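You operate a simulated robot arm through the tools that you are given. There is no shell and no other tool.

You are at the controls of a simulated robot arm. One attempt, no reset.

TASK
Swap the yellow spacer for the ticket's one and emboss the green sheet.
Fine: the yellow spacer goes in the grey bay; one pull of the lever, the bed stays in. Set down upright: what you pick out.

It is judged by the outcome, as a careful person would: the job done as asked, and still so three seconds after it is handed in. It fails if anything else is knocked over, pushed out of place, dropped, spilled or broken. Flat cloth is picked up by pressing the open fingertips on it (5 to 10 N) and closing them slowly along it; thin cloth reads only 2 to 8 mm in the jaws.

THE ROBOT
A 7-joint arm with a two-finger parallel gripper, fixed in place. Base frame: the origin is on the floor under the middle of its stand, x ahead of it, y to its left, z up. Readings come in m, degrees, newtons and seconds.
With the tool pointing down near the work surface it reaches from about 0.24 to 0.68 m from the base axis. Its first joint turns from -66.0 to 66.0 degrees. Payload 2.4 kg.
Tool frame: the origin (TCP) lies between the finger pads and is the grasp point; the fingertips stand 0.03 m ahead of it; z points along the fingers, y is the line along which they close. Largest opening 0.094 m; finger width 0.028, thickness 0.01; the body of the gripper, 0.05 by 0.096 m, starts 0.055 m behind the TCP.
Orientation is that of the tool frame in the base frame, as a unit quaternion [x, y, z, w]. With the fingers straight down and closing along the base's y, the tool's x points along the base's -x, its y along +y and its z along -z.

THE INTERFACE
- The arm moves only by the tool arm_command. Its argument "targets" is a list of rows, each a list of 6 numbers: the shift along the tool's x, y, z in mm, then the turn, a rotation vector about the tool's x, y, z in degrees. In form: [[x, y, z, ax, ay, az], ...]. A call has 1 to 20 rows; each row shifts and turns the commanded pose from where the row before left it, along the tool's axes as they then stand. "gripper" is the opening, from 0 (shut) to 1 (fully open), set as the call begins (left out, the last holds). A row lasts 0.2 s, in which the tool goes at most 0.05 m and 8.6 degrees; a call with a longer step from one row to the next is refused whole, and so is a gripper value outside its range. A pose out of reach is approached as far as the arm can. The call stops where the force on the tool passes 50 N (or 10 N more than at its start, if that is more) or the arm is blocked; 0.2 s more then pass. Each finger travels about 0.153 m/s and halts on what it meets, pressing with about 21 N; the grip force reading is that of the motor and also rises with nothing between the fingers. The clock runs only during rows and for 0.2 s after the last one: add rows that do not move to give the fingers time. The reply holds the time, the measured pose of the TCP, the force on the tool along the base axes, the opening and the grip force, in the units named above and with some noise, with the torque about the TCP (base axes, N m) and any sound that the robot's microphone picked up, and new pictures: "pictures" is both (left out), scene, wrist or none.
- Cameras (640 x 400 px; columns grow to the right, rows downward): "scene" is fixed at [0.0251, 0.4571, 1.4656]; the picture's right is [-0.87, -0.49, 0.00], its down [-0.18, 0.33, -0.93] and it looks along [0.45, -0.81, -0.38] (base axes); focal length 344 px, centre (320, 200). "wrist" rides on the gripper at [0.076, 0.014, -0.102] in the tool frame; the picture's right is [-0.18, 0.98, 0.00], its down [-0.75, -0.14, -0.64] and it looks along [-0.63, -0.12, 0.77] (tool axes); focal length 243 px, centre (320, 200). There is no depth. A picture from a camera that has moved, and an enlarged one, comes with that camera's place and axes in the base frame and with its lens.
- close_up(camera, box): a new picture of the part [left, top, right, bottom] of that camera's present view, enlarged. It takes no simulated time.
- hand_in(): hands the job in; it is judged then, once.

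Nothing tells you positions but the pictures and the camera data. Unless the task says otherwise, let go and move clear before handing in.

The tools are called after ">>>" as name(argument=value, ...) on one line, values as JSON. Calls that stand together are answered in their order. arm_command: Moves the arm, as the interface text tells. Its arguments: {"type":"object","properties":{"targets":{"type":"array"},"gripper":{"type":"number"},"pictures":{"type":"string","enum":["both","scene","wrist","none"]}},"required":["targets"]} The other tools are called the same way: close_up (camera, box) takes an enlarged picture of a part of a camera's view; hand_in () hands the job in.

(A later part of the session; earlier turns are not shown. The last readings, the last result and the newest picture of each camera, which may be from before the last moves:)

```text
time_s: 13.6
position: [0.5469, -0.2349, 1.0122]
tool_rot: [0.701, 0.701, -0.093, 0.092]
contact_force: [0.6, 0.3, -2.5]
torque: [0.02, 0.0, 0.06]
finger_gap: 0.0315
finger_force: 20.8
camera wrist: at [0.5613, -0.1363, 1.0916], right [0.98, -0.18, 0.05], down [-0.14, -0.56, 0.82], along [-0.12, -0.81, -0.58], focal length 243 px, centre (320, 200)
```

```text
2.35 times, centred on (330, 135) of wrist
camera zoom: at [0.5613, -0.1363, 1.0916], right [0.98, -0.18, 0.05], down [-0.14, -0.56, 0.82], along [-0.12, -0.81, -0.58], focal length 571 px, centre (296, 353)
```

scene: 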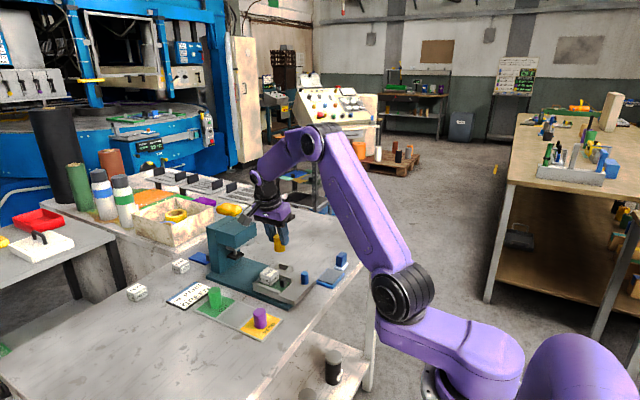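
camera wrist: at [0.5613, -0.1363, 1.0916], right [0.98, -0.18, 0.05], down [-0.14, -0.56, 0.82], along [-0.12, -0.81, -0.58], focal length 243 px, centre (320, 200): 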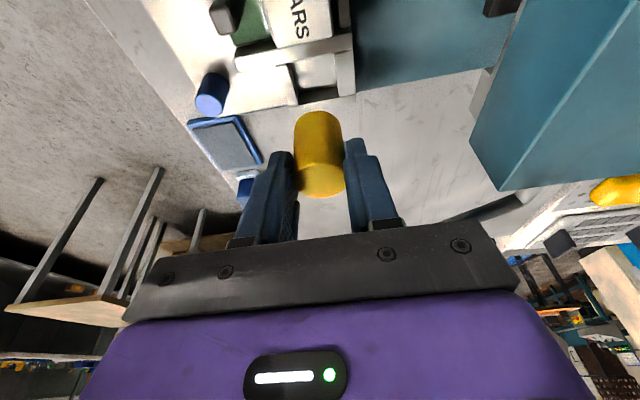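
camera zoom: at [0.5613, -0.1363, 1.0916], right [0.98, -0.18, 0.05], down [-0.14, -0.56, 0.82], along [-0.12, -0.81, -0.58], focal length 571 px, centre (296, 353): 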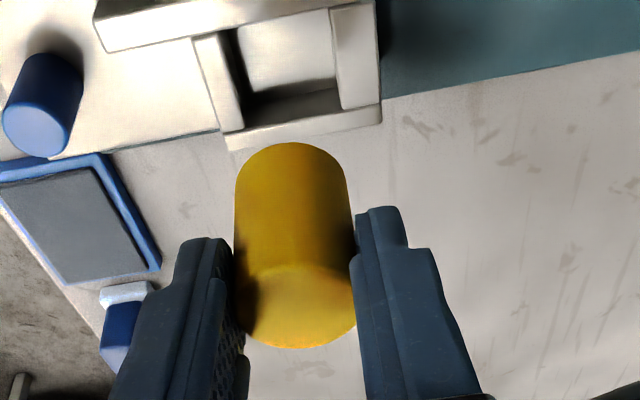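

The yellow spacer is out and upright, and the lever, die and bed haven't moved. I'll carry it toward +y above the grey bay, keeping the same tilt so it stays vertical.

>>> arm_command(targets=[[17, 1.3, -4.6, 0, 0, 0], [34.2, 2.6, -9.2, 0, 0, 0], [34.2, 2.6, -9.2, 0, 0, 0], [34.2, 2.6, -9.2, 0, 0, 0], [34.2, 2.6, -9.2, 0, 0, 0], [17, 1.3, -4.6, 0, 0, 0], [0, 0, 0, 0, 0, 0]], gripper=0)

>>> close_up(camera="scene", box=[180, 220, 300, 345])

>>> close_up(camera="wrist", box=[200, 0, 440, 220])

```text
time_s: 15.2
position: [0.561, -0.0573, 1.0123]
tool_rot: [0.701, 0.701, -0.092, 0.092]
contact_force: [0.1, -0.2, -3.6]
torque: [0.01, 0.01, -0.03]
finger_gap: 0.0314
finger_force: 20.8
camera wrist: at [0.575, 0.0413, 1.0923], right [0.98, -0.18, 0.05], down [-0.14, -0.56, 0.82], along [-0.12, -0.81, -0.58], focal length 243 px, centre (320, 200)
```

scene: 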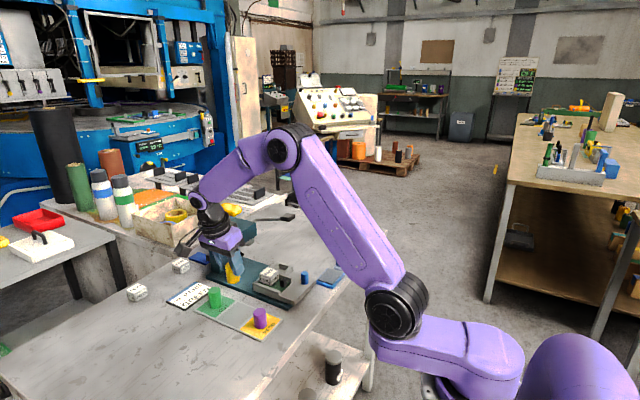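
wrist: 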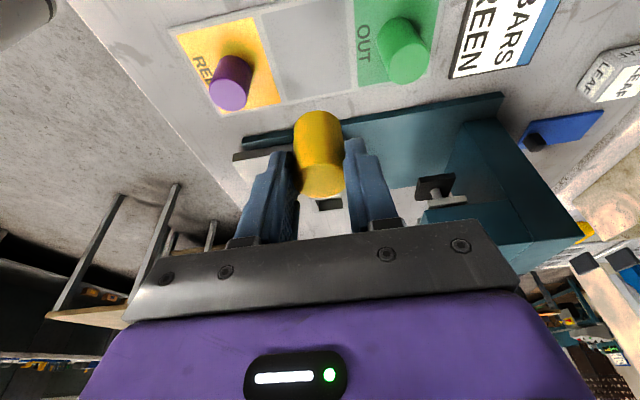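

```text
3.20 times, centred on (240, 282) of scene
camera zoom: at [0.0252, 0.4571, 1.4656], right [-0.87, -0.49, 0.0], down [-0.18, 0.33, -0.93], along [0.45, -0.81, -0.38], focal length 1102 px, centre (576, -64)
```

zoom: 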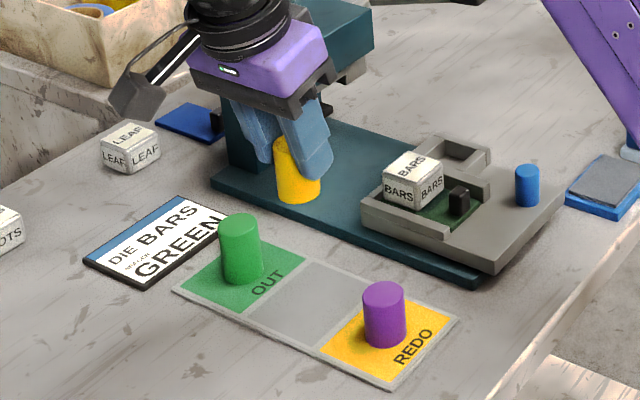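

```text
1.82 times, centred on (320, 110) of wrist
camera zoom: at [0.575, 0.0413, 1.0923], right [0.98, -0.18, 0.05], down [-0.14, -0.56, 0.82], along [-0.12, -0.81, -0.58], focal length 441 px, centre (320, 364)
```

zoom: 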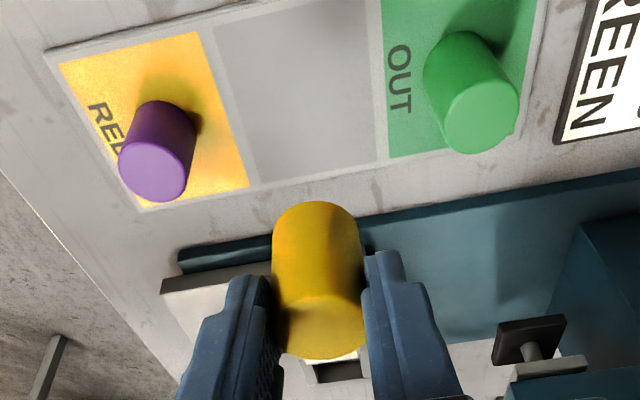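

The grey bay's centre works out at (0.559, -0.067), the green spacer at (0.636, -0.066) and the purple at (0.485, -0.065). I'll lower the yellow spacer toward the grey bay.

>>> arm_command(targets=[[5.1, -0.5, 21.9, 0, 0, 0], [5.1, -0.5, 21.9, 0, 0, 0], [5.1, -0.5, 21.9, 0, 0, 0], [5.1, -0.5, 21.9, 0, 0, 0], [0, 0, 0, 0, 0, 0]], gripper=0)

>>> close_up(camera="scene", box=[180, 260, 300, 345])

>>> close_up(camera="wrist", box=[200, 0, 440, 220])

```text
time_s: 16.4
position: [0.5579, -0.0609, 0.923]
tool_rot: [0.702, 0.7, -0.093, 0.092]
contact_force: [-0.1, -0.2, -2.5]
torque: [0.02, 0.01, -0.03]
finger_gap: 0.0314
finger_force: 21.9
camera wrist: at [0.5722, 0.0383, 1.0022], right [0.98, -0.18, 0.05], down [-0.14, -0.56, 0.82], along [-0.12, -0.81, -0.58], focal length 243 px, centre (320, 200)
```

scene: 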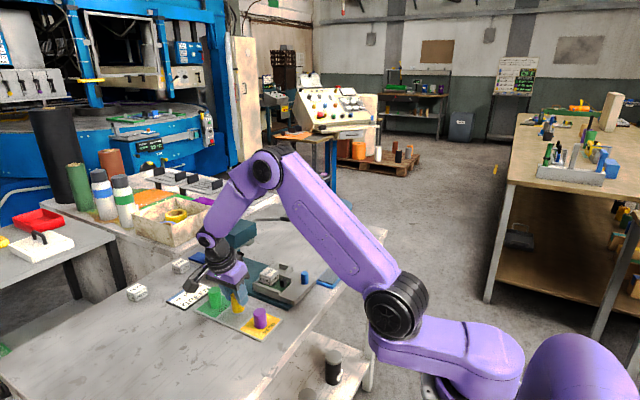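
wrist: 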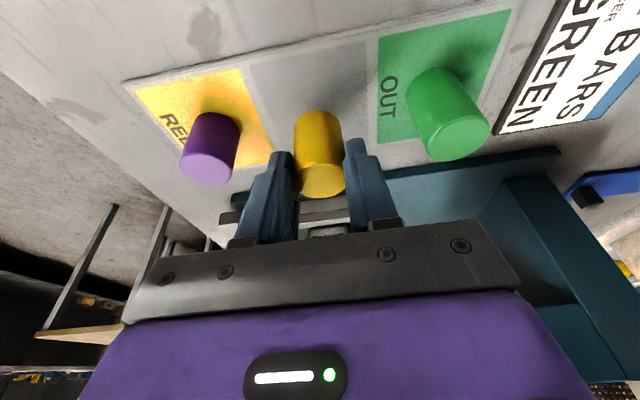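

```text
4.71 times, centred on (240, 302) of scene
camera zoom: at [0.0252, 0.4571, 1.4656], right [-0.87, -0.49, 0.0], down [-0.18, 0.33, -0.93], along [0.45, -0.81, -0.38], focal length 1621 px, centre (696, -282)
```

zoom: 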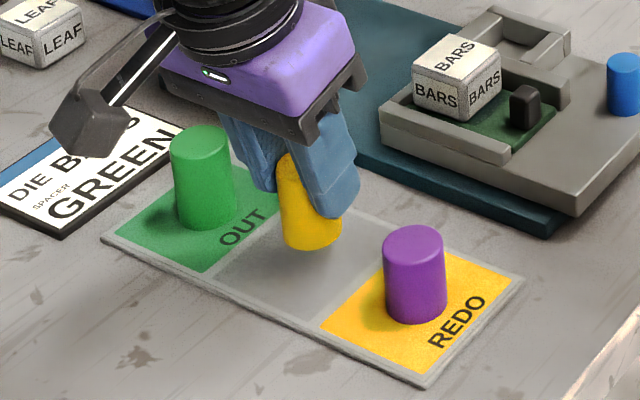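

```text
1.82 times, centred on (320, 110) of wrist
camera zoom: at [0.5722, 0.0383, 1.0022], right [0.98, -0.18, 0.05], down [-0.14, -0.56, 0.82], along [-0.12, -0.81, -0.58], focal length 441 px, centre (320, 364)
```

zoom: 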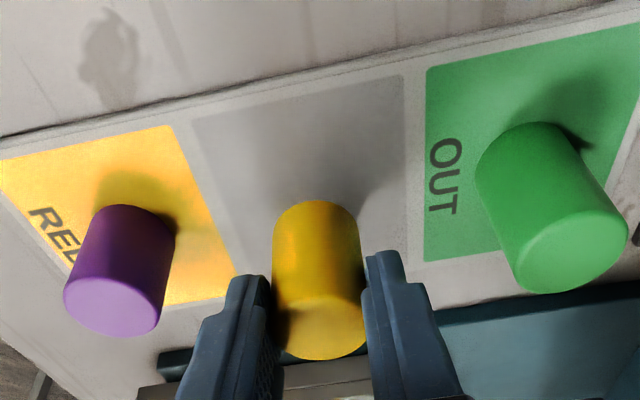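

The yellow spacer is upright about 15–18 mm above the grey bay. I'll shift it slightly toward the bay centre and lower 12 mm more.

>>> arm_command(targets=[[4, -0.5, 5.2, 0, 0, 0], [3.9, -0.5, 5.1, 0, 0, 0], [0, 0, 0, 0, 0, 0]], gripper=0)

>>> close_up(camera="scene", box=[190, 275, 290, 345])

```text
time_s: 17.2
position: [0.5563, -0.0558, 0.9106]
tool_rot: [0.701, 0.701, -0.092, 0.092]
contact_force: [-0.5, 0.9, -3.2]
torque: [-0.02, -0.01, 0.01]
finger_gap: 0.031
finger_force: 20.7
camera wrist: at [0.5712, 0.0431, 0.9904], right [0.98, -0.18, 0.05], down [-0.14, -0.56, 0.82], along [-0.12, -0.81, -0.58], focal length 243 px, centre (320, 200)
```

scene: 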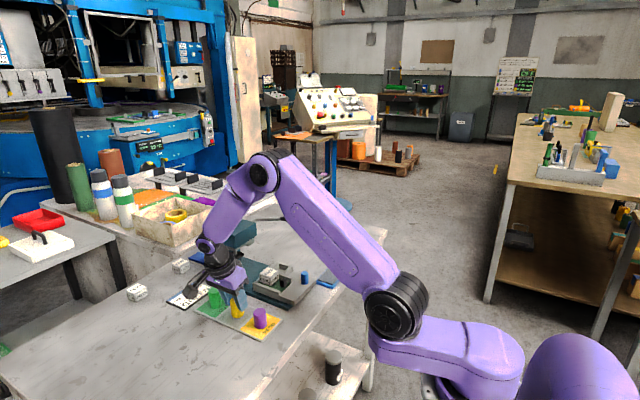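
wrist: 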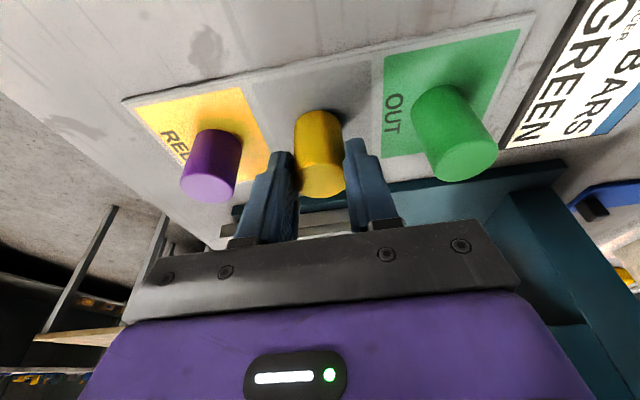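

```text
5.71 times, centred on (240, 310) of scene
camera zoom: at [0.0252, 0.4571, 1.4656], right [-0.87, -0.49, 0.0], down [-0.18, 0.33, -0.93], along [0.45, -0.81, -0.38], focal length 1968 px, centre (777, -429)
```

zoom: 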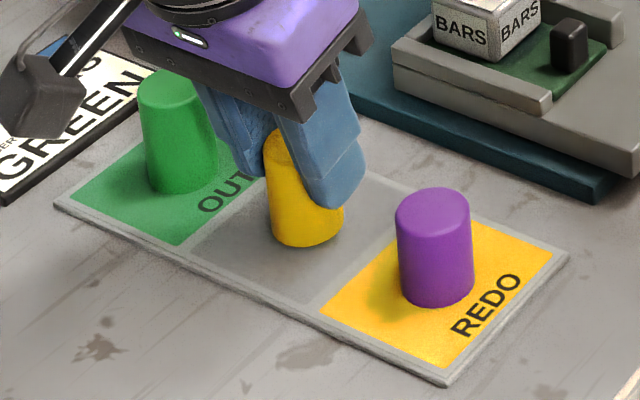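

>>> arm_command(targets=[[0.4, 0, 1.45, 0, 0, 0], [0.4, 0, 1.45, 0, 0, 0], [0, 0, 0, 0, 0, 0]], gripper=0, pictures="none")

>>> close_up(camera="scene", box=[210, 290, 270, 330])

```text
time_s: 18.0
position: [0.5557, -0.0564, 0.9073]
tool_rot: [0.701, 0.701, -0.093, 0.092]
contact_force: [-0.5, 0.8, -2.5]
torque: [-0.03, -0.04, 0.0]
finger_gap: 0.0315
finger_force: 20.8
```

```text
10.00 times, centred on (240, 310) of scene
camera zoom: at [0.0252, 0.4571, 1.4656], right [-0.87, -0.49, 0.0], down [-0.18, 0.33, -0.93], along [0.45, -0.81, -0.38], focal length 3444 px, centre (1120, -900)
```

zoom: 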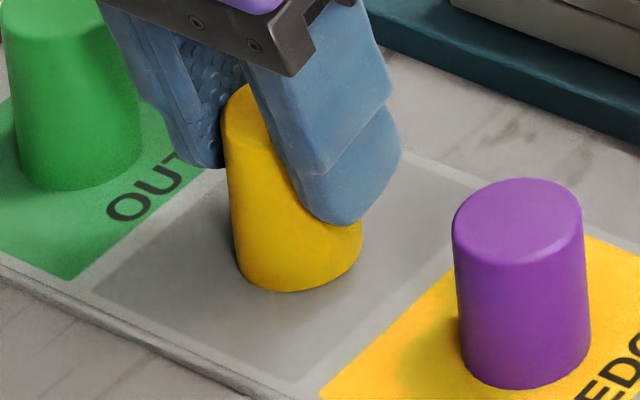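

>>> arm_command(targets=[[0.5, 0, 1.9, 0, 0, 0], [0, 0, 0, 0, 0, 0]], gripper=0, pictures="none")

>>> close_up(camera="scene", box=[210, 290, 270, 330])

```text
time_s: 18.6
position: [0.5562, -0.0559, 0.9071]
tool_rot: [0.701, 0.701, -0.091, 0.093]
contact_force: [-4.2, 2.0, 12.6]
torque: [0.12, 0.34, 0.01]
finger_gap: 0.0311
finger_force: 20.7
```

```text
10.00 times, centred on (240, 310) of scene
camera zoom: at [0.0248, 0.4572, 1.4655], right [-0.87, -0.49, 0.0], down [-0.18, 0.33, -0.93], along [0.45, -0.81, -0.38], focal length 3444 px, centre (1120, -900)
```

zoom: 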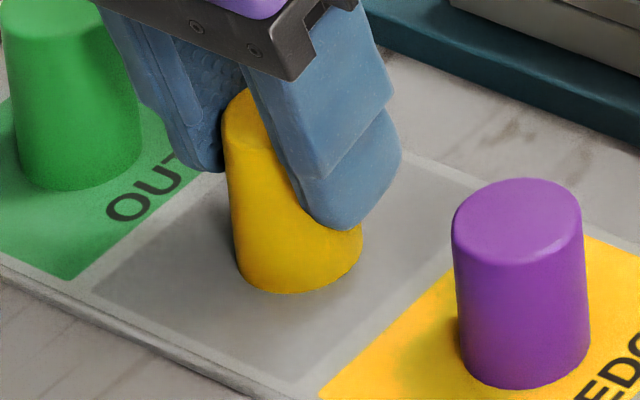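

The spacer is in contact with the grey bay (Fz 12.6 N). I'll relieve 1 mm and open to about 55 mm to let it stand.

>>> arm_command(targets=[[-0.3, 0, -1.2, 0, 0, 0], [0, 0, 0, 0, 0, 0]], gripper=0, pictures="none")

>>> arm_command(targets=[[0, 0, 0, 0, 0, 0], [0, 0, 0, 0, 0, 0], [0, 0, 0, 0, 0, 0]], gripper=0.585)

>>> close_up(camera="scene", box=[200, 285, 280, 335])

>>> close_up(camera="wrist", box=[200, 40, 440, 220])

```text
time_s: 19.2
position: [0.5568, -0.0551, 0.9066]
tool_rot: [0.701, 0.702, -0.092, 0.091]
contact_force: [0.5, 0.0, -0.4]
torque: [0.0, -0.05, 0.01]
finger_gap: 0.0312
finger_force: 21.0
```

```text
time_s: 20.0
position: [0.5577, -0.0548, 0.9063]
tool_rot: [0.701, 0.701, -0.093, 0.092]
contact_force: [0.0, -0.2, 0.6]
torque: [0.0, -0.01, 0.05]
finger_gap: 0.0549
finger_force: 0.1
camera wrist: at [0.5711, 0.0431, 0.9868], right [0.98, -0.18, 0.05], down [-0.14, -0.56, 0.82], along [-0.12, -0.81, -0.58], focal length 243 px, centre (320, 200)
```

scene: 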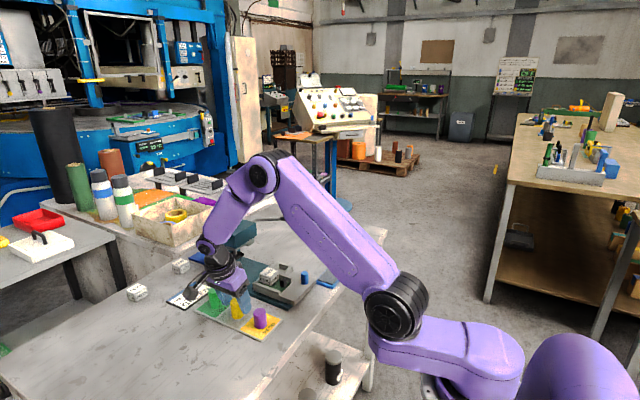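
wrist: 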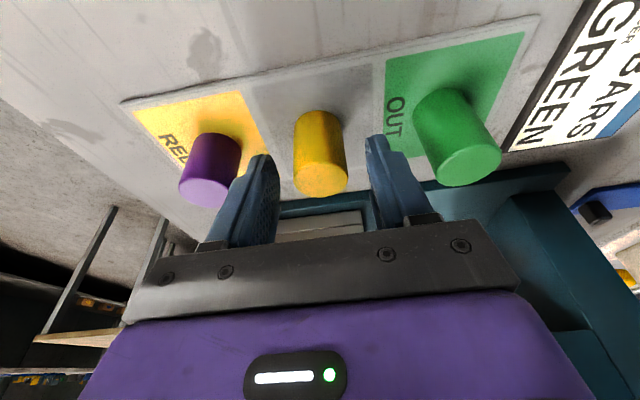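

```text
8.00 times, centred on (240, 310) of scene
camera zoom: at [0.0251, 0.4571, 1.4656], right [-0.87, -0.49, 0.0], down [-0.18, 0.33, -0.93], along [0.45, -0.81, -0.38], focal length 2755 px, centre (960, -680)
```

zoom: 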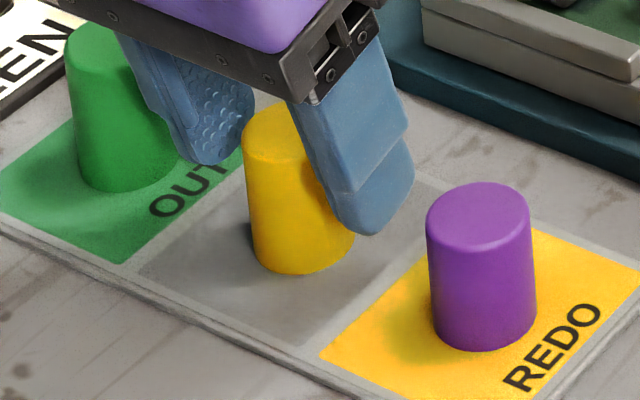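

```text
2.22 times, centred on (320, 130) of wrist
camera zoom: at [0.5711, 0.0431, 0.9868], right [0.98, -0.18, 0.05], down [-0.14, -0.56, 0.82], along [-0.12, -0.81, -0.58], focal length 539 px, centre (320, 356)
```

zoom: 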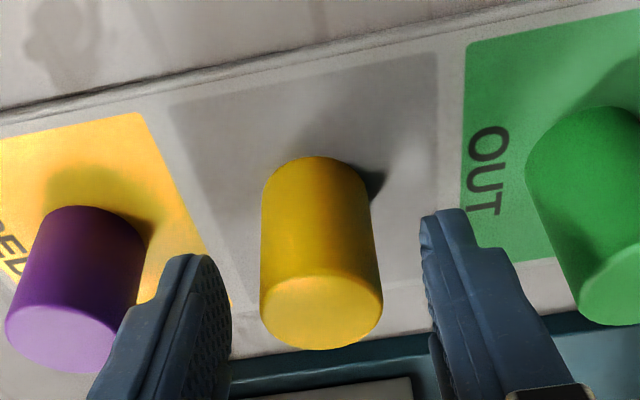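

The yellow spacer stands upright in the grey bay. I'll lift off, move above the green spacer at (0.636, -0.066), and check alignment.

>>> arm_command(targets=[[-4.8, 0, -18.1, 0, 0, 0], [-7.3, 0, -27.2, 0, 0, 0], [-7.3, 0, -27.2, 0, 0, 0], [-2.2, 39.4, 0.6, 0, 0, 0], [-2.2, 39.3, 0.6, 0, 0, 0], [0, 0, 0, 0, 0, 0]], gripper=0.585)

>>> close_up(camera="wrist", box=[200, 20, 440, 220])

>>> close_up(camera="scene", box=[180, 255, 300, 345])

```text
time_s: 21.4
position: [0.6352, -0.0603, 0.9811]
tool_rot: [0.701, 0.701, -0.093, 0.092]
contact_force: [-0.4, 0.4, -0.5]
torque: [-0.03, 0.0, -0.01]
finger_gap: 0.0552
finger_force: 0.1
camera wrist: at [0.6495, 0.0389, 1.0618], right [0.98, -0.18, 0.05], down [-0.14, -0.56, 0.82], along [-0.12, -0.81, -0.58], focal length 243 px, centre (320, 200)
```

scene: 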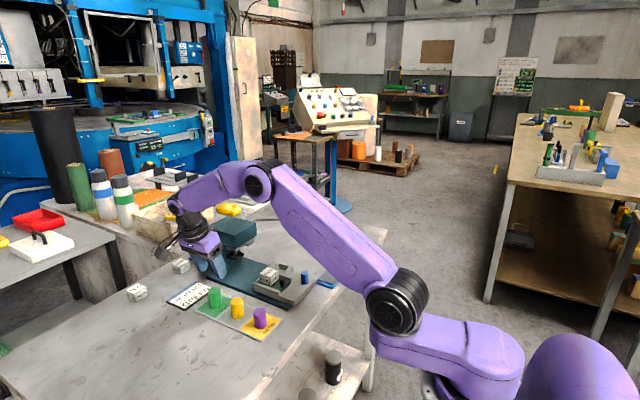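
wrist: 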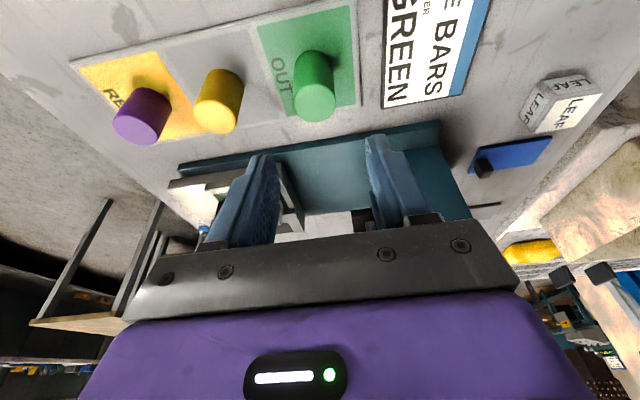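

```text
2.00 times, centred on (320, 120) of wrist
camera zoom: at [0.6495, 0.0389, 1.0618], right [0.98, -0.18, 0.05], down [-0.14, -0.56, 0.82], along [-0.12, -0.81, -0.58], focal length 485 px, centre (320, 360)
```

zoom: 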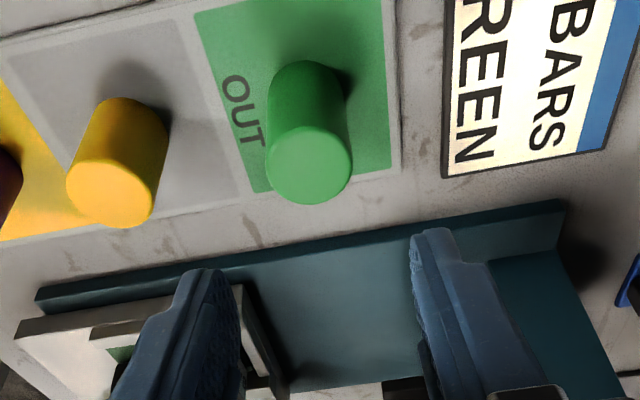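

```text
4.44 times, centred on (240, 300) of scene
camera zoom: at [0.0251, 0.4571, 1.4656], right [-0.87, -0.49, 0.0], down [-0.18, 0.33, -0.93], along [0.45, -0.81, -0.38], focal length 1531 px, centre (676, -244)
```

zoom: 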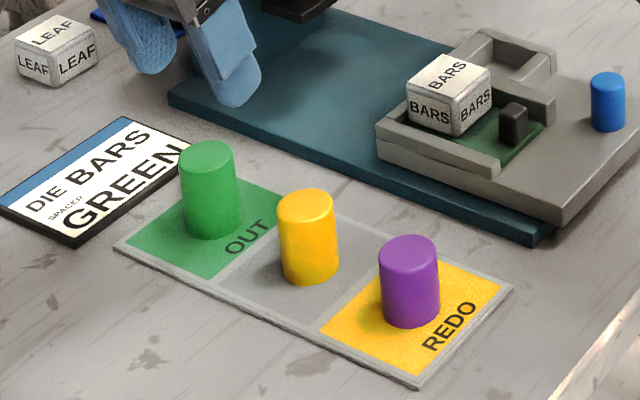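

The yellow spacer is well placed in the grey bay. The green spacer lines up with the gripper, so I'll lower around it.

>>> arm_command(targets=[[7, 0, 25, 0, 0, 0], [7, 0, 25, 0, 0, 0], [5.4, 0, 19.3, 0, 0, 0], [0, 0, 0, 0, 0, 0]], gripper=0.585)

>>> close_up(camera="wrist", box=[200, 40, 440, 220])

>>> close_up(camera="scene", box=[180, 265, 280, 335])

```text
time_s: 22.4
position: [0.6371, -0.0594, 0.9096]
tool_rot: [0.701, 0.701, -0.093, 0.092]
contact_force: [0.1, 0.1, -0.8]
torque: [0.02, 0.02, 0.01]
finger_gap: 0.0548
finger_force: 0.1
camera wrist: at [0.6501, 0.0384, 0.9898], right [0.98, -0.18, 0.05], down [-0.14, -0.56, 0.82], along [-0.12, -0.81, -0.58], focal length 243 px, centre (320, 200)
```

scene: 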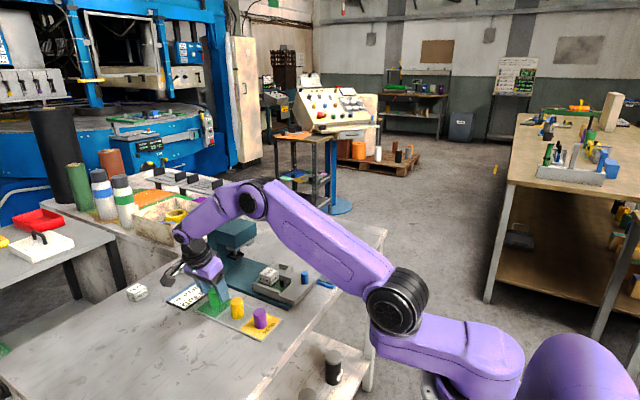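
wrist: 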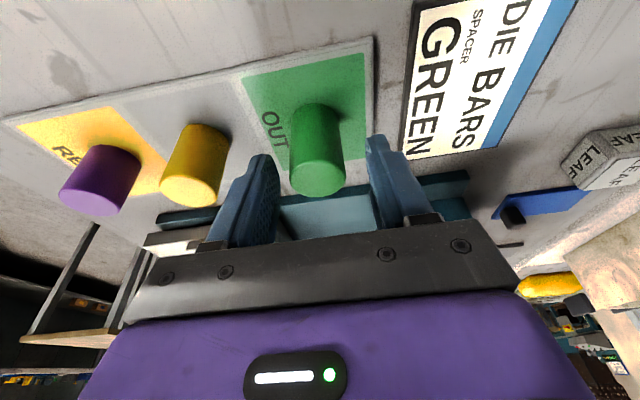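

```text
2.22 times, centred on (320, 130) of wrist
camera zoom: at [0.6501, 0.0384, 0.9898], right [0.98, -0.18, 0.05], down [-0.14, -0.56, 0.82], along [-0.12, -0.81, -0.58], focal length 539 px, centre (320, 356)
```

zoom: 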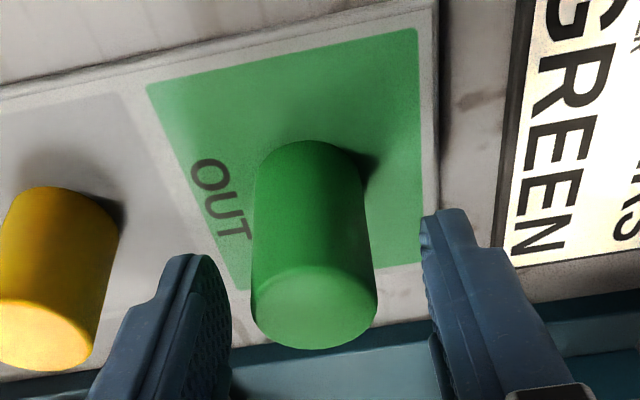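

```text
5.71 times, centred on (230, 300) of scene
camera zoom: at [0.0251, 0.4571, 1.4656], right [-0.87, -0.49, 0.0], down [-0.18, 0.33, -0.93], along [0.45, -0.81, -0.38], focal length 1968 px, centre (834, -371)
```

zoom: 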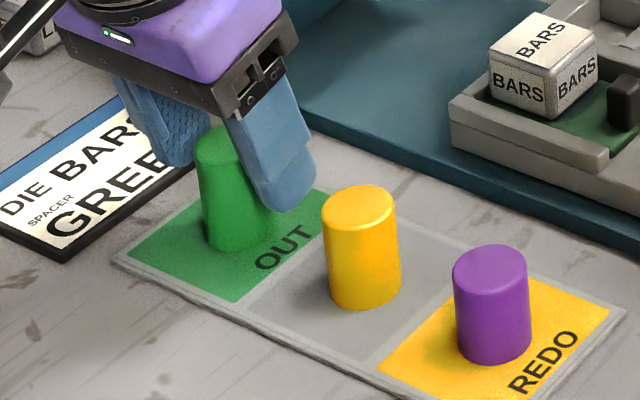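

>>> arm_command(targets=[[0, -1.5, 0, 0, 0, 0], [0, 0, 0, 0, 0, 0]], gripper=0.585, pictures="none")

>>> arm_command(targets=[[0, 0, 0, 0, 0, 0], [0, 0, 0, 0, 0, 0], [0, 0, 0, 0, 0, 0]], gripper=0)

>>> close_up(camera="wrist", box=[200, 40, 440, 220])

```text
time_s: 23.0
position: [0.6332, -0.0597, 0.9101]
tool_rot: [0.701, 0.701, -0.092, 0.092]
contact_force: [0.4, -0.3, -0.6]
torque: [0.01, 0.02, 0.0]
finger_gap: 0.0549
finger_force: 0.1
```

```text
time_s: 23.8
position: [0.6339, -0.0598, 0.9104]
tool_rot: [0.701, 0.701, -0.092, 0.092]
contact_force: [-1.8, 0.2, 0.4]
torque: [0.04, 0.04, 0.0]
finger_gap: 0.0315
finger_force: 20.4
camera wrist: at [0.6486, 0.0387, 0.9899], right [0.98, -0.18, 0.05], down [-0.14, -0.56, 0.82], along [-0.12, -0.81, -0.58], focal length 243 px, centre (320, 200)
```

scene: 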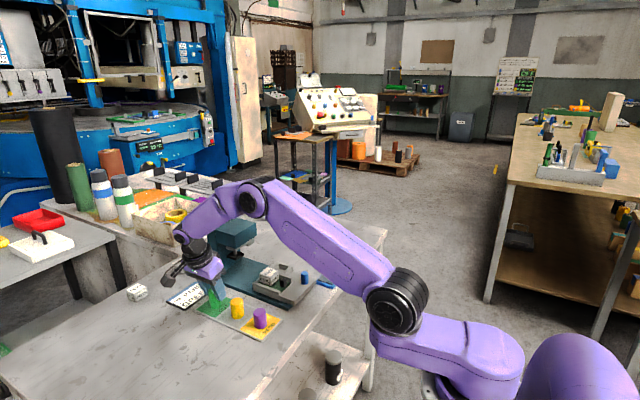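
wrist: 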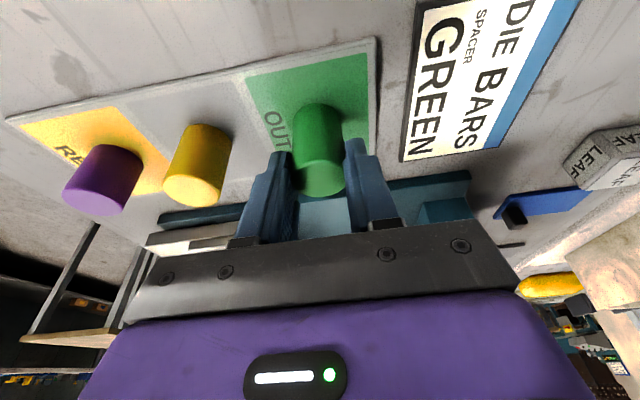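

```text
2.22 times, centred on (320, 130) of wrist
camera zoom: at [0.6486, 0.0387, 0.9899], right [0.98, -0.18, 0.05], down [-0.14, -0.56, 0.82], along [-0.12, -0.81, -0.58], focal length 539 px, centre (320, 356)
```

zoom: 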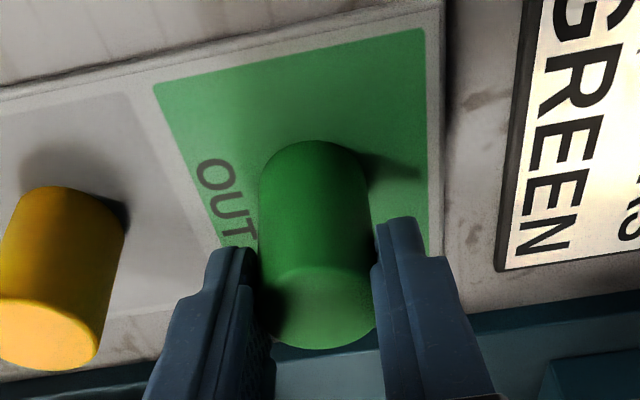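

Green is gripped (31.5 mm gap). I'll lift it, back away in -x, then move across to above the pocket along the path that was clear before.

>>> arm_command(targets=[[-4.5, 0, -16.9, 0, 0, 0], [-9.1, 0, -33.8, 0, 0, 0], [-9.1, 0, -33.8, 0, 0, 0], [-4.6, 0, -16.9, 0, 0, 0], [0, -22, 0, 0, 0, 0], [0, -44, 0, 0, 0, 0], [0, -22, 0, 0, 0, 0], [-17, 0, 4.6, 0, 0, 0], [-33.9, 0, 9.1, 0, 0, 0], [-33.9, 0, 9.1, 0, 0, 0], [-33.9, 0, 9.1, 0, 0, 0], [-33.9, 0, 9.1, 0, 0, 0], [-17, 0, 4.5, 0, 0, 0], [0, 0, 0, 0, 0, 0]], gripper=0)

>>> close_up(camera="wrist", box=[200, 20, 440, 220])

>>> close_up(camera="scene", box=[225, 195, 335, 295])

```text
time_s: 26.8
position: [0.5453, -0.2358, 1.0151]
tool_rot: [0.702, 0.701, -0.093, 0.092]
contact_force: [-0.2, -0.2, -2.7]
torque: [0.05, 0.04, -0.01]
finger_gap: 0.0311
finger_force: 20.6
camera wrist: at [0.5605, -0.1368, 1.0945], right [0.98, -0.18, 0.05], down [-0.14, -0.56, 0.82], along [-0.12, -0.81, -0.58], focal length 243 px, centre (320, 200)
```

scene: 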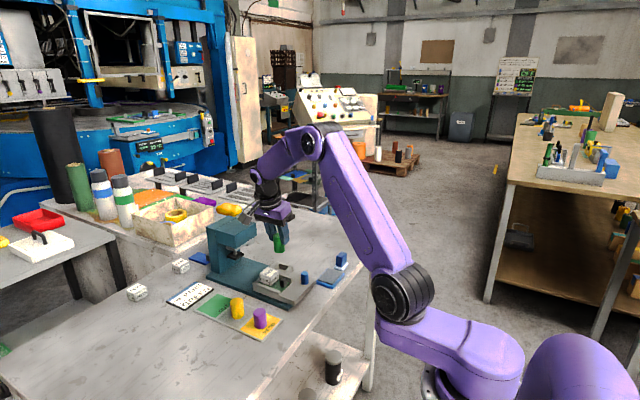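
wrist: 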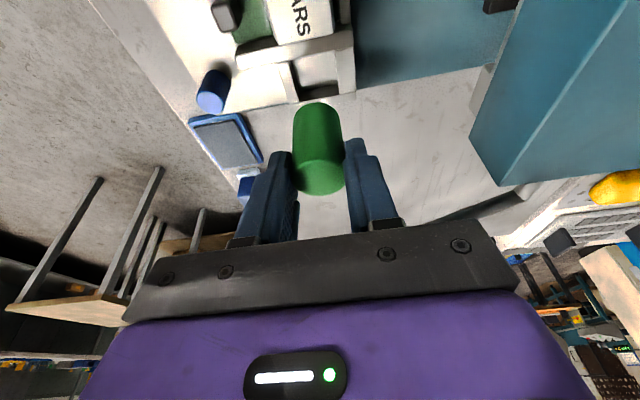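

```text
2.00 times, centred on (320, 120) of wrist
camera zoom: at [0.5605, -0.1368, 1.0945], right [0.98, -0.18, 0.05], down [-0.14, -0.56, 0.82], along [-0.12, -0.81, -0.58], focal length 485 px, centre (320, 360)
```

zoom: 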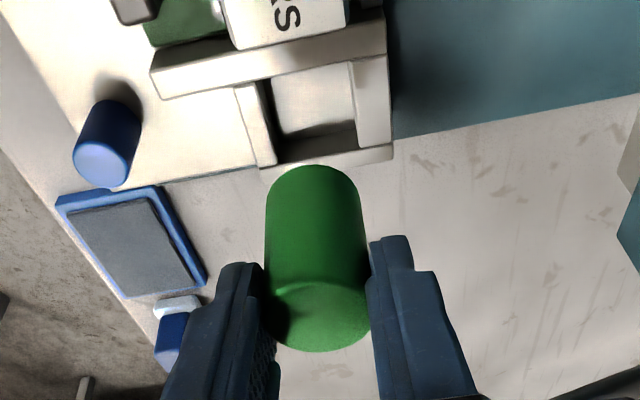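

```text
4.00 times, centred on (280, 245) of scene
camera zoom: at [0.0252, 0.4571, 1.4656], right [-0.87, -0.49, 0.0], down [-0.18, 0.33, -0.93], along [0.45, -0.81, -0.38], focal length 1378 px, centre (480, 20)
```

zoom: 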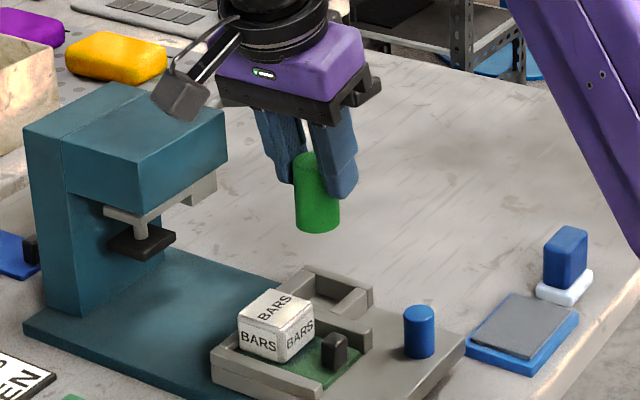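

The green spacer is above the empty pocket, and the pocket centre comes out at about (0.546, -0.243). I'll lower to just above the walls and verify.

>>> arm_command(targets=[[6.5, 0, 24.2, 0, 0, 0], [6.5, 0, 24.1, 0, 0, 0], [0, 0, 0, 0, 0, 0]], gripper=0)

>>> close_up(camera="wrist", box=[240, 60, 400, 220])

>>> close_up(camera="scene", box=[255, 230, 315, 290])

```text
time_s: 27.6
position: [0.5459, -0.2351, 0.9643]
tool_rot: [0.701, 0.701, -0.092, 0.093]
contact_force: [-0.5, 0.5, -3.0]
torque: [0.02, 0.02, 0.0]
finger_gap: 0.0313
finger_force: 20.8
camera wrist: at [0.5607, -0.1363, 1.0438], right [0.98, -0.18, 0.05], down [-0.14, -0.56, 0.82], along [-0.12, -0.81, -0.58], focal length 243 px, centre (320, 200)
```

scene: 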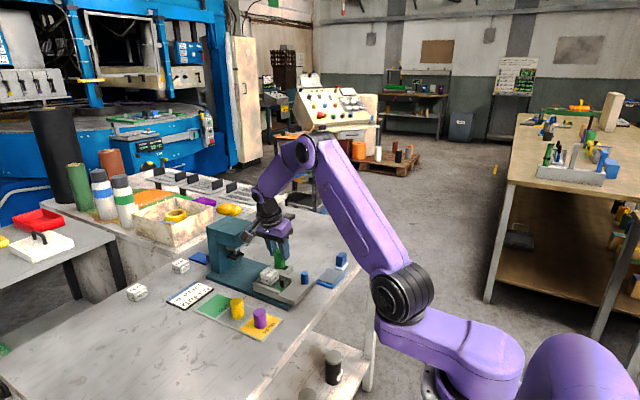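
wrist: 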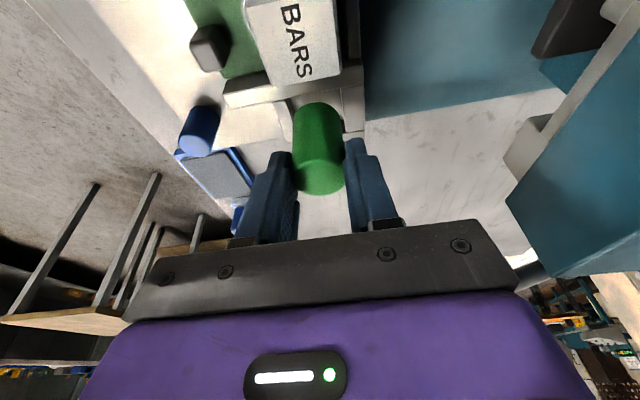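

```text
2.50 times, centred on (320, 140) of wrist
camera zoom: at [0.5607, -0.1363, 1.0438], right [0.98, -0.18, 0.05], down [-0.14, -0.56, 0.82], along [-0.12, -0.81, -0.58], focal length 606 px, centre (320, 350)
```

zoom: 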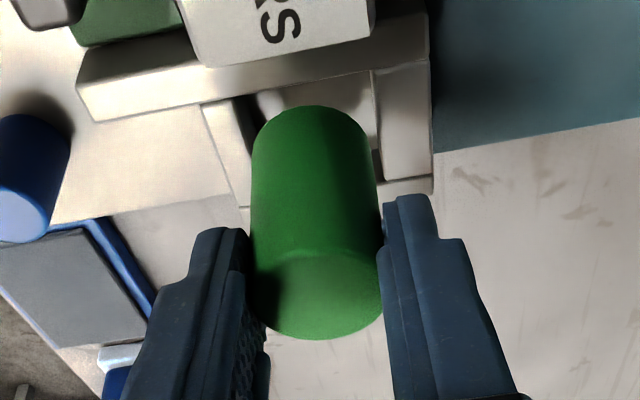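

```text
6.67 times, centred on (285, 260) of scene
camera zoom: at [0.0252, 0.4571, 1.4656], right [-0.87, -0.49, 0.0], down [-0.18, 0.33, -0.93], along [0.45, -0.81, -0.38], focal length 2296 px, centre (553, -200)
```

zoom: 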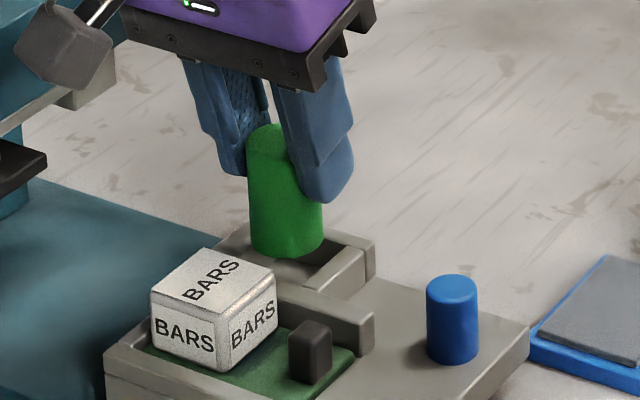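

Alignment looks right. I'll lower in small stages, watching the force.

>>> arm_command(targets=[[1.3, 0, 4.8, 0, 0, 0], [1.3, 0, 4.8, 0, 0, 0], [1.3, 0, 4.8, 0, 0, 0], [0, 0, 0, 0, 0, 0]], gripper=0, pictures="none")

>>> close_up(camera="wrist", box=[240, 60, 400, 220])

>>> close_up(camera="scene", box=[255, 230, 315, 290])

```text
time_s: 28.6
position: [0.5476, -0.2358, 0.9515]
tool_rot: [0.701, 0.701, -0.092, 0.095]
contact_force: [-1.6, -1.4, 20.0]
torque: [0.24, 0.07, 0.01]
finger_gap: 0.0316
finger_force: 20.7
```

```text
2.50 times, centred on (320, 140) of wrist
camera zoom: at [0.561, -0.137, 1.0313], right [0.98, -0.18, 0.05], down [-0.14, -0.56, 0.82], along [-0.12, -0.81, -0.58], focal length 606 px, centre (320, 350)
```

zoom: 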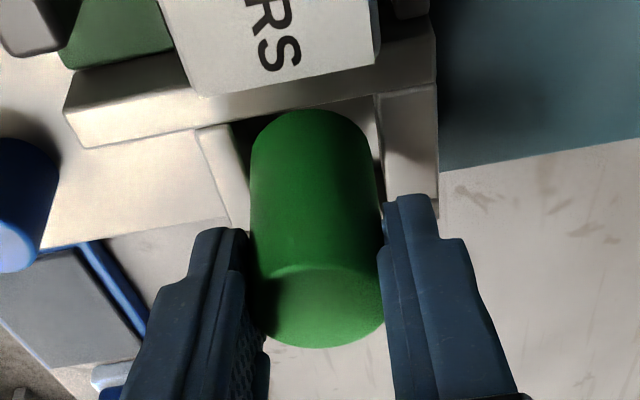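

```text
6.67 times, centred on (285, 260) of scene
camera zoom: at [0.0247, 0.4572, 1.4655], right [-0.87, -0.49, 0.0], down [-0.18, 0.33, -0.93], along [0.45, -0.81, -0.38], focal length 2296 px, centre (553, -200)
```

zoom: 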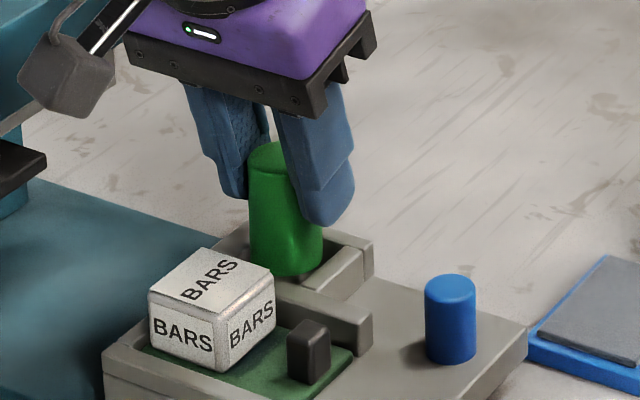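

There's a 20 N upward force with the torque pointing to the +y side, so the spacer's bottom is catching the +y wall. I'll raise 5 mm, shift 3 mm toward -y, and retry gently.

>>> arm_command(targets=[[-1.3, 0, -4.8, 0, 0, 0], [-2.9, 0, 0.8, 0, 0, 0], [0, 0, 0, 0, 0, 0]], gripper=0, pictures="none")

>>> close_up(camera="wrist", box=[260, 80, 380, 200])

>>> close_up(camera="scene", box=[255, 230, 315, 290])

```text
time_s: 29.4
position: [0.5452, -0.2376, 0.9544]
tool_rot: [0.701, 0.701, -0.093, 0.092]
contact_force: [0.6, 0.0, -2.8]
torque: [0.0, -0.03, 0.0]
finger_gap: 0.0316
finger_force: 21.4
```

```text
3.33 times, centred on (320, 140) of wrist
camera zoom: at [0.5601, -0.1392, 1.0342], right [0.98, -0.18, 0.05], down [-0.14, -0.56, 0.81], along [-0.12, -0.81, -0.58], focal length 809 px, centre (320, 400)
```

zoom: 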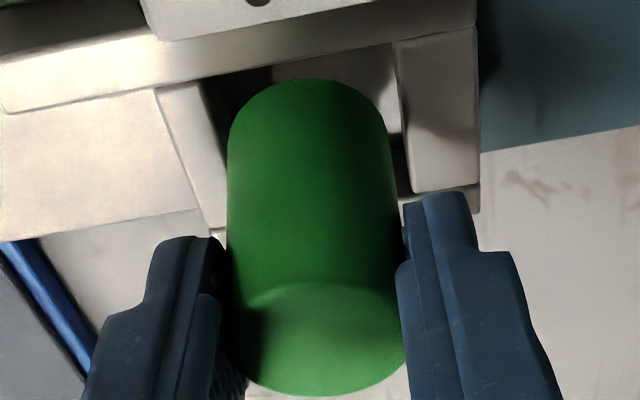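

```text
6.67 times, centred on (285, 260) of scene
camera zoom: at [0.0252, 0.4571, 1.4656], right [-0.87, -0.49, 0.0], down [-0.18, 0.33, -0.93], along [0.45, -0.81, -0.38], focal length 2296 px, centre (553, -200)
```

zoom: 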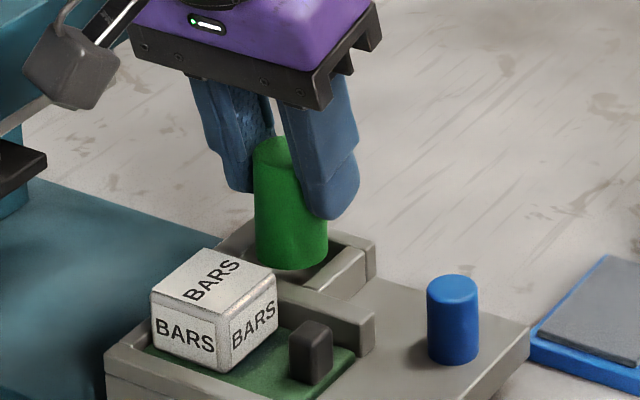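

The force has cleared and the spacer now sits visibly inside the pocket outline, with gaps on every side. I'll lower a few millimetres and check.

>>> arm_command(targets=[[0.8, 0, 2.9, 0, 0, 0], [0.8, 0, 2.9, 0, 0, 0], [0, 0, 0, 0, 0, 0]], gripper=0, pictures="none")

>>> close_up(camera="wrist", box=[260, 80, 380, 200])

```text
time_s: 30.2
position: [0.5465, -0.2373, 0.9492]
tool_rot: [0.701, 0.701, -0.092, 0.093]
contact_force: [0.1, -0.5, -3.4]
torque: [0.02, -0.02, 0.0]
finger_gap: 0.0314
finger_force: 21.2
```

```text
3.33 times, centred on (320, 140) of wrist
camera zoom: at [0.5606, -0.1391, 1.0286], right [0.98, -0.18, 0.05], down [-0.14, -0.56, 0.82], along [-0.12, -0.81, -0.58], focal length 809 px, centre (320, 400)
```

zoom: 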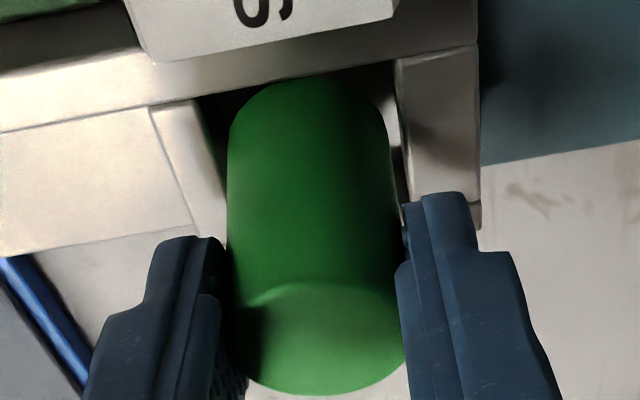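

>>> arm_command(targets=[[0.8, 0, 2.9, 0, 0, 0], [0.8, 0, 2.9, 0, 0, 0], [0, 0, 0, 0, 0, 0]], gripper=0, pictures="none")

>>> close_up(camera="wrist", box=[260, 80, 380, 200])

>>> close_up(camera="scene", box=[255, 230, 315, 290])

```text
time_s: 31.0
position: [0.5462, -0.2381, 0.9424]
tool_rot: [0.701, 0.701, -0.093, 0.093]
contact_force: [0.5, -0.4, -2.9]
torque: [0.01, 0.0, 0.01]
finger_gap: 0.031
finger_force: 21.6
```

```text
3.33 times, centred on (320, 140) of wrist
camera zoom: at [0.5608, -0.1392, 1.0224], right [0.98, -0.18, 0.05], down [-0.14, -0.56, 0.82], along [-0.12, -0.81, -0.58], focal length 809 px, centre (320, 400)
```

zoom: 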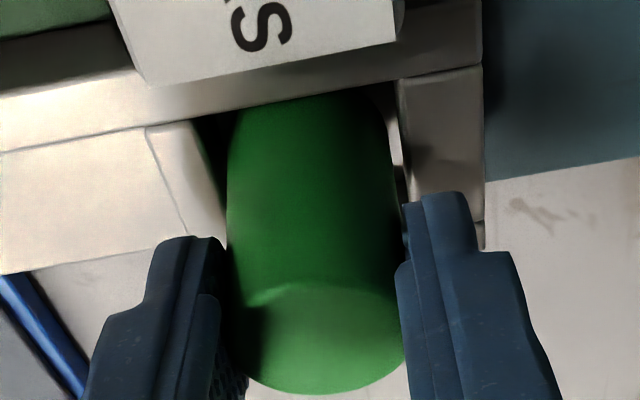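

```text
6.67 times, centred on (285, 260) of scene
camera zoom: at [0.0252, 0.4571, 1.4656], right [-0.87, -0.49, 0.0], down [-0.18, 0.33, -0.93], along [0.45, -0.81, -0.38], focal length 2296 px, centre (553, -200)
```

zoom: 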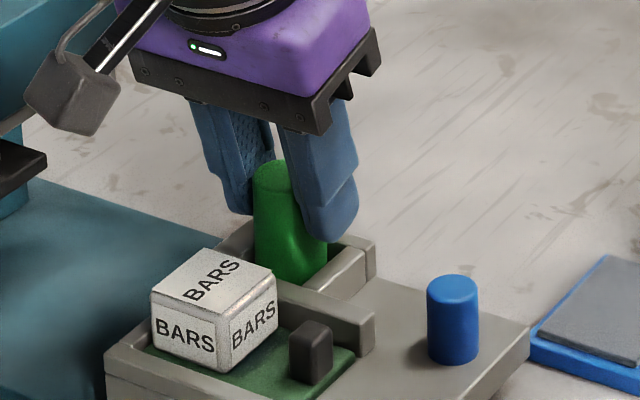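

It is going into the pocket without contact. I'll keep lowering to the floor.

>>> arm_command(targets=[[0.65, 0, 2.4, 0, 0, 0], [0.65, 0, 2.4, 0, 0, 0], [0, 0, 0, 0, 0, 0]], gripper=0, pictures="none")

```text
time_s: 31.8
position: [0.5473, -0.2389, 0.9375]
tool_rot: [0.701, 0.701, -0.092, 0.092]
contact_force: [0.0, 0.0, -2.6]
torque: [0.02, -0.02, -0.01]
finger_gap: 0.0315
finger_force: 21.0
```

>>> arm_command(targets=[[0.5, 0, 1.9, 0, 0, 0], [0, 0, 0, 0, 0, 0]], gripper=0, pictures="none")

```text
time_s: 32.4
position: [0.5467, -0.2388, 0.936]
tool_rot: [0.702, 0.701, -0.092, 0.092]
contact_force: [0.4, -1.1, -3.4]
torque: [0.0, -0.01, 0.03]
finger_gap: 0.0313
finger_force: 21.2
```

>>> arm_command(targets=[[0.5, 0, 1.9, 0, 0, 0], [0, 0, 0, 0, 0, 0]], gripper=0, pictures="none")

```text
time_s: 33.0
position: [0.5465, -0.2375, 0.9355]
tool_rot: [0.701, 0.701, -0.092, 0.094]
contact_force: [-0.7, 2.3, 12.2]
torque: [-0.11, 0.14, 0.02]
finger_gap: 0.0314
finger_force: 21.2
```

Floor contact shows at the expected height (Fz 12 N). I'll relieve slightly, open to 55 mm, and look.

>>> arm_command(targets=[[-0.3, 0, -1.2, 0, 0, 0], [0, 0, 0, 0, 0, 0]], gripper=0, pictures="none")

>>> arm_command(targets=[[0, 0, 0, 0, 0, 0], [0, 0, 0, 0, 0, 0], [0, 0, 0, 0, 0, 0]], gripper=0.585)

>>> close_up(camera="wrist", box=[240, 60, 400, 220])

>>> close_up(camera="scene", box=[255, 230, 315, 290])

```text
time_s: 33.6
position: [0.5465, -0.2384, 0.935]
tool_rot: [0.701, 0.701, -0.092, 0.092]
contact_force: [1.9, -0.9, 1.6]
torque: [-0.12, -0.12, 0.05]
finger_gap: 0.0312
finger_force: 20.8
```

```text
time_s: 34.4
position: [0.5463, -0.237, 0.936]
tool_rot: [0.701, 0.701, -0.092, 0.093]
contact_force: [-0.1, 0.1, 0.0]
torque: [0.01, -0.01, 0.0]
finger_gap: 0.0549
finger_force: 0.1
camera wrist: at [0.5605, -0.1388, 1.0152], right [0.98, -0.18, 0.05], down [-0.14, -0.56, 0.82], along [-0.12, -0.81, -0.58], focal length 243 px, centre (320, 200)
```

scene: 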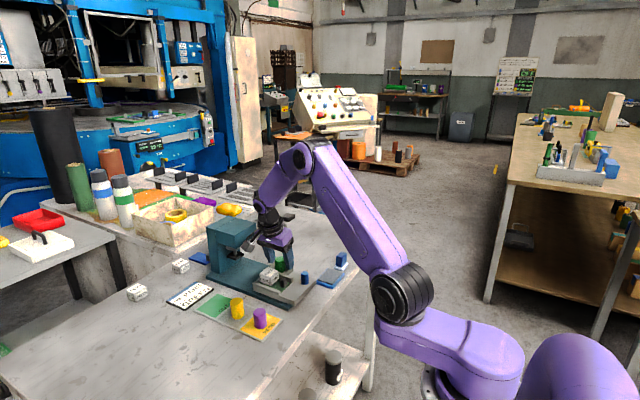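
wrist: 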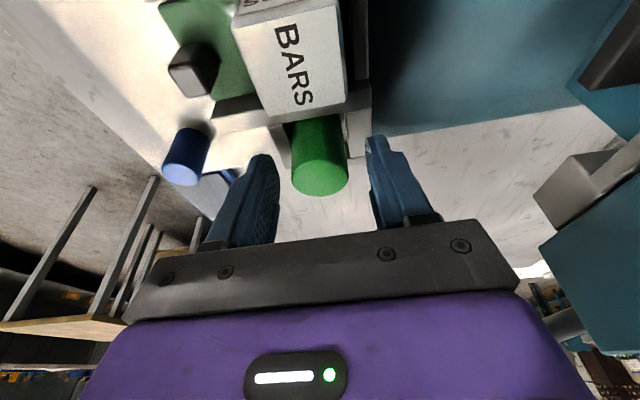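

```text
2.50 times, centred on (320, 140) of wrist
camera zoom: at [0.5605, -0.1388, 1.0152], right [0.98, -0.18, 0.05], down [-0.14, -0.56, 0.82], along [-0.12, -0.81, -0.58], focal length 606 px, centre (320, 350)
```

zoom: 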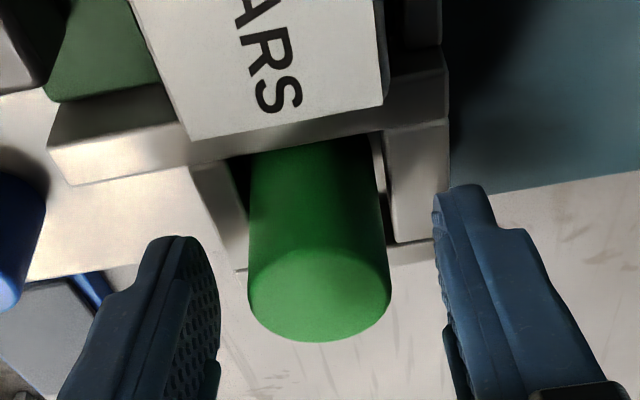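

```text
6.67 times, centred on (285, 260) of scene
camera zoom: at [0.0251, 0.4571, 1.4656], right [-0.87, -0.49, 0.0], down [-0.18, 0.33, -0.93], along [0.45, -0.81, -0.38], focal length 2296 px, centre (553, -200)
```

zoom: 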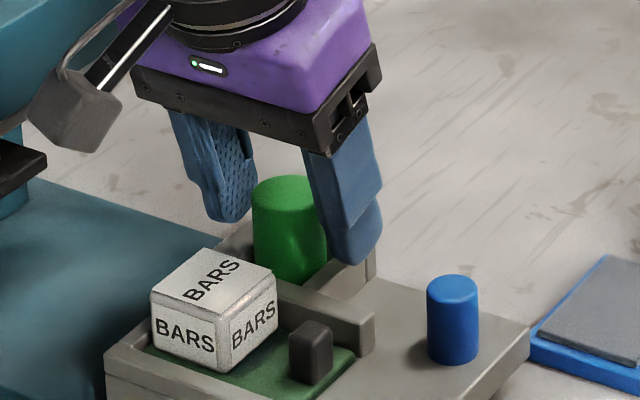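

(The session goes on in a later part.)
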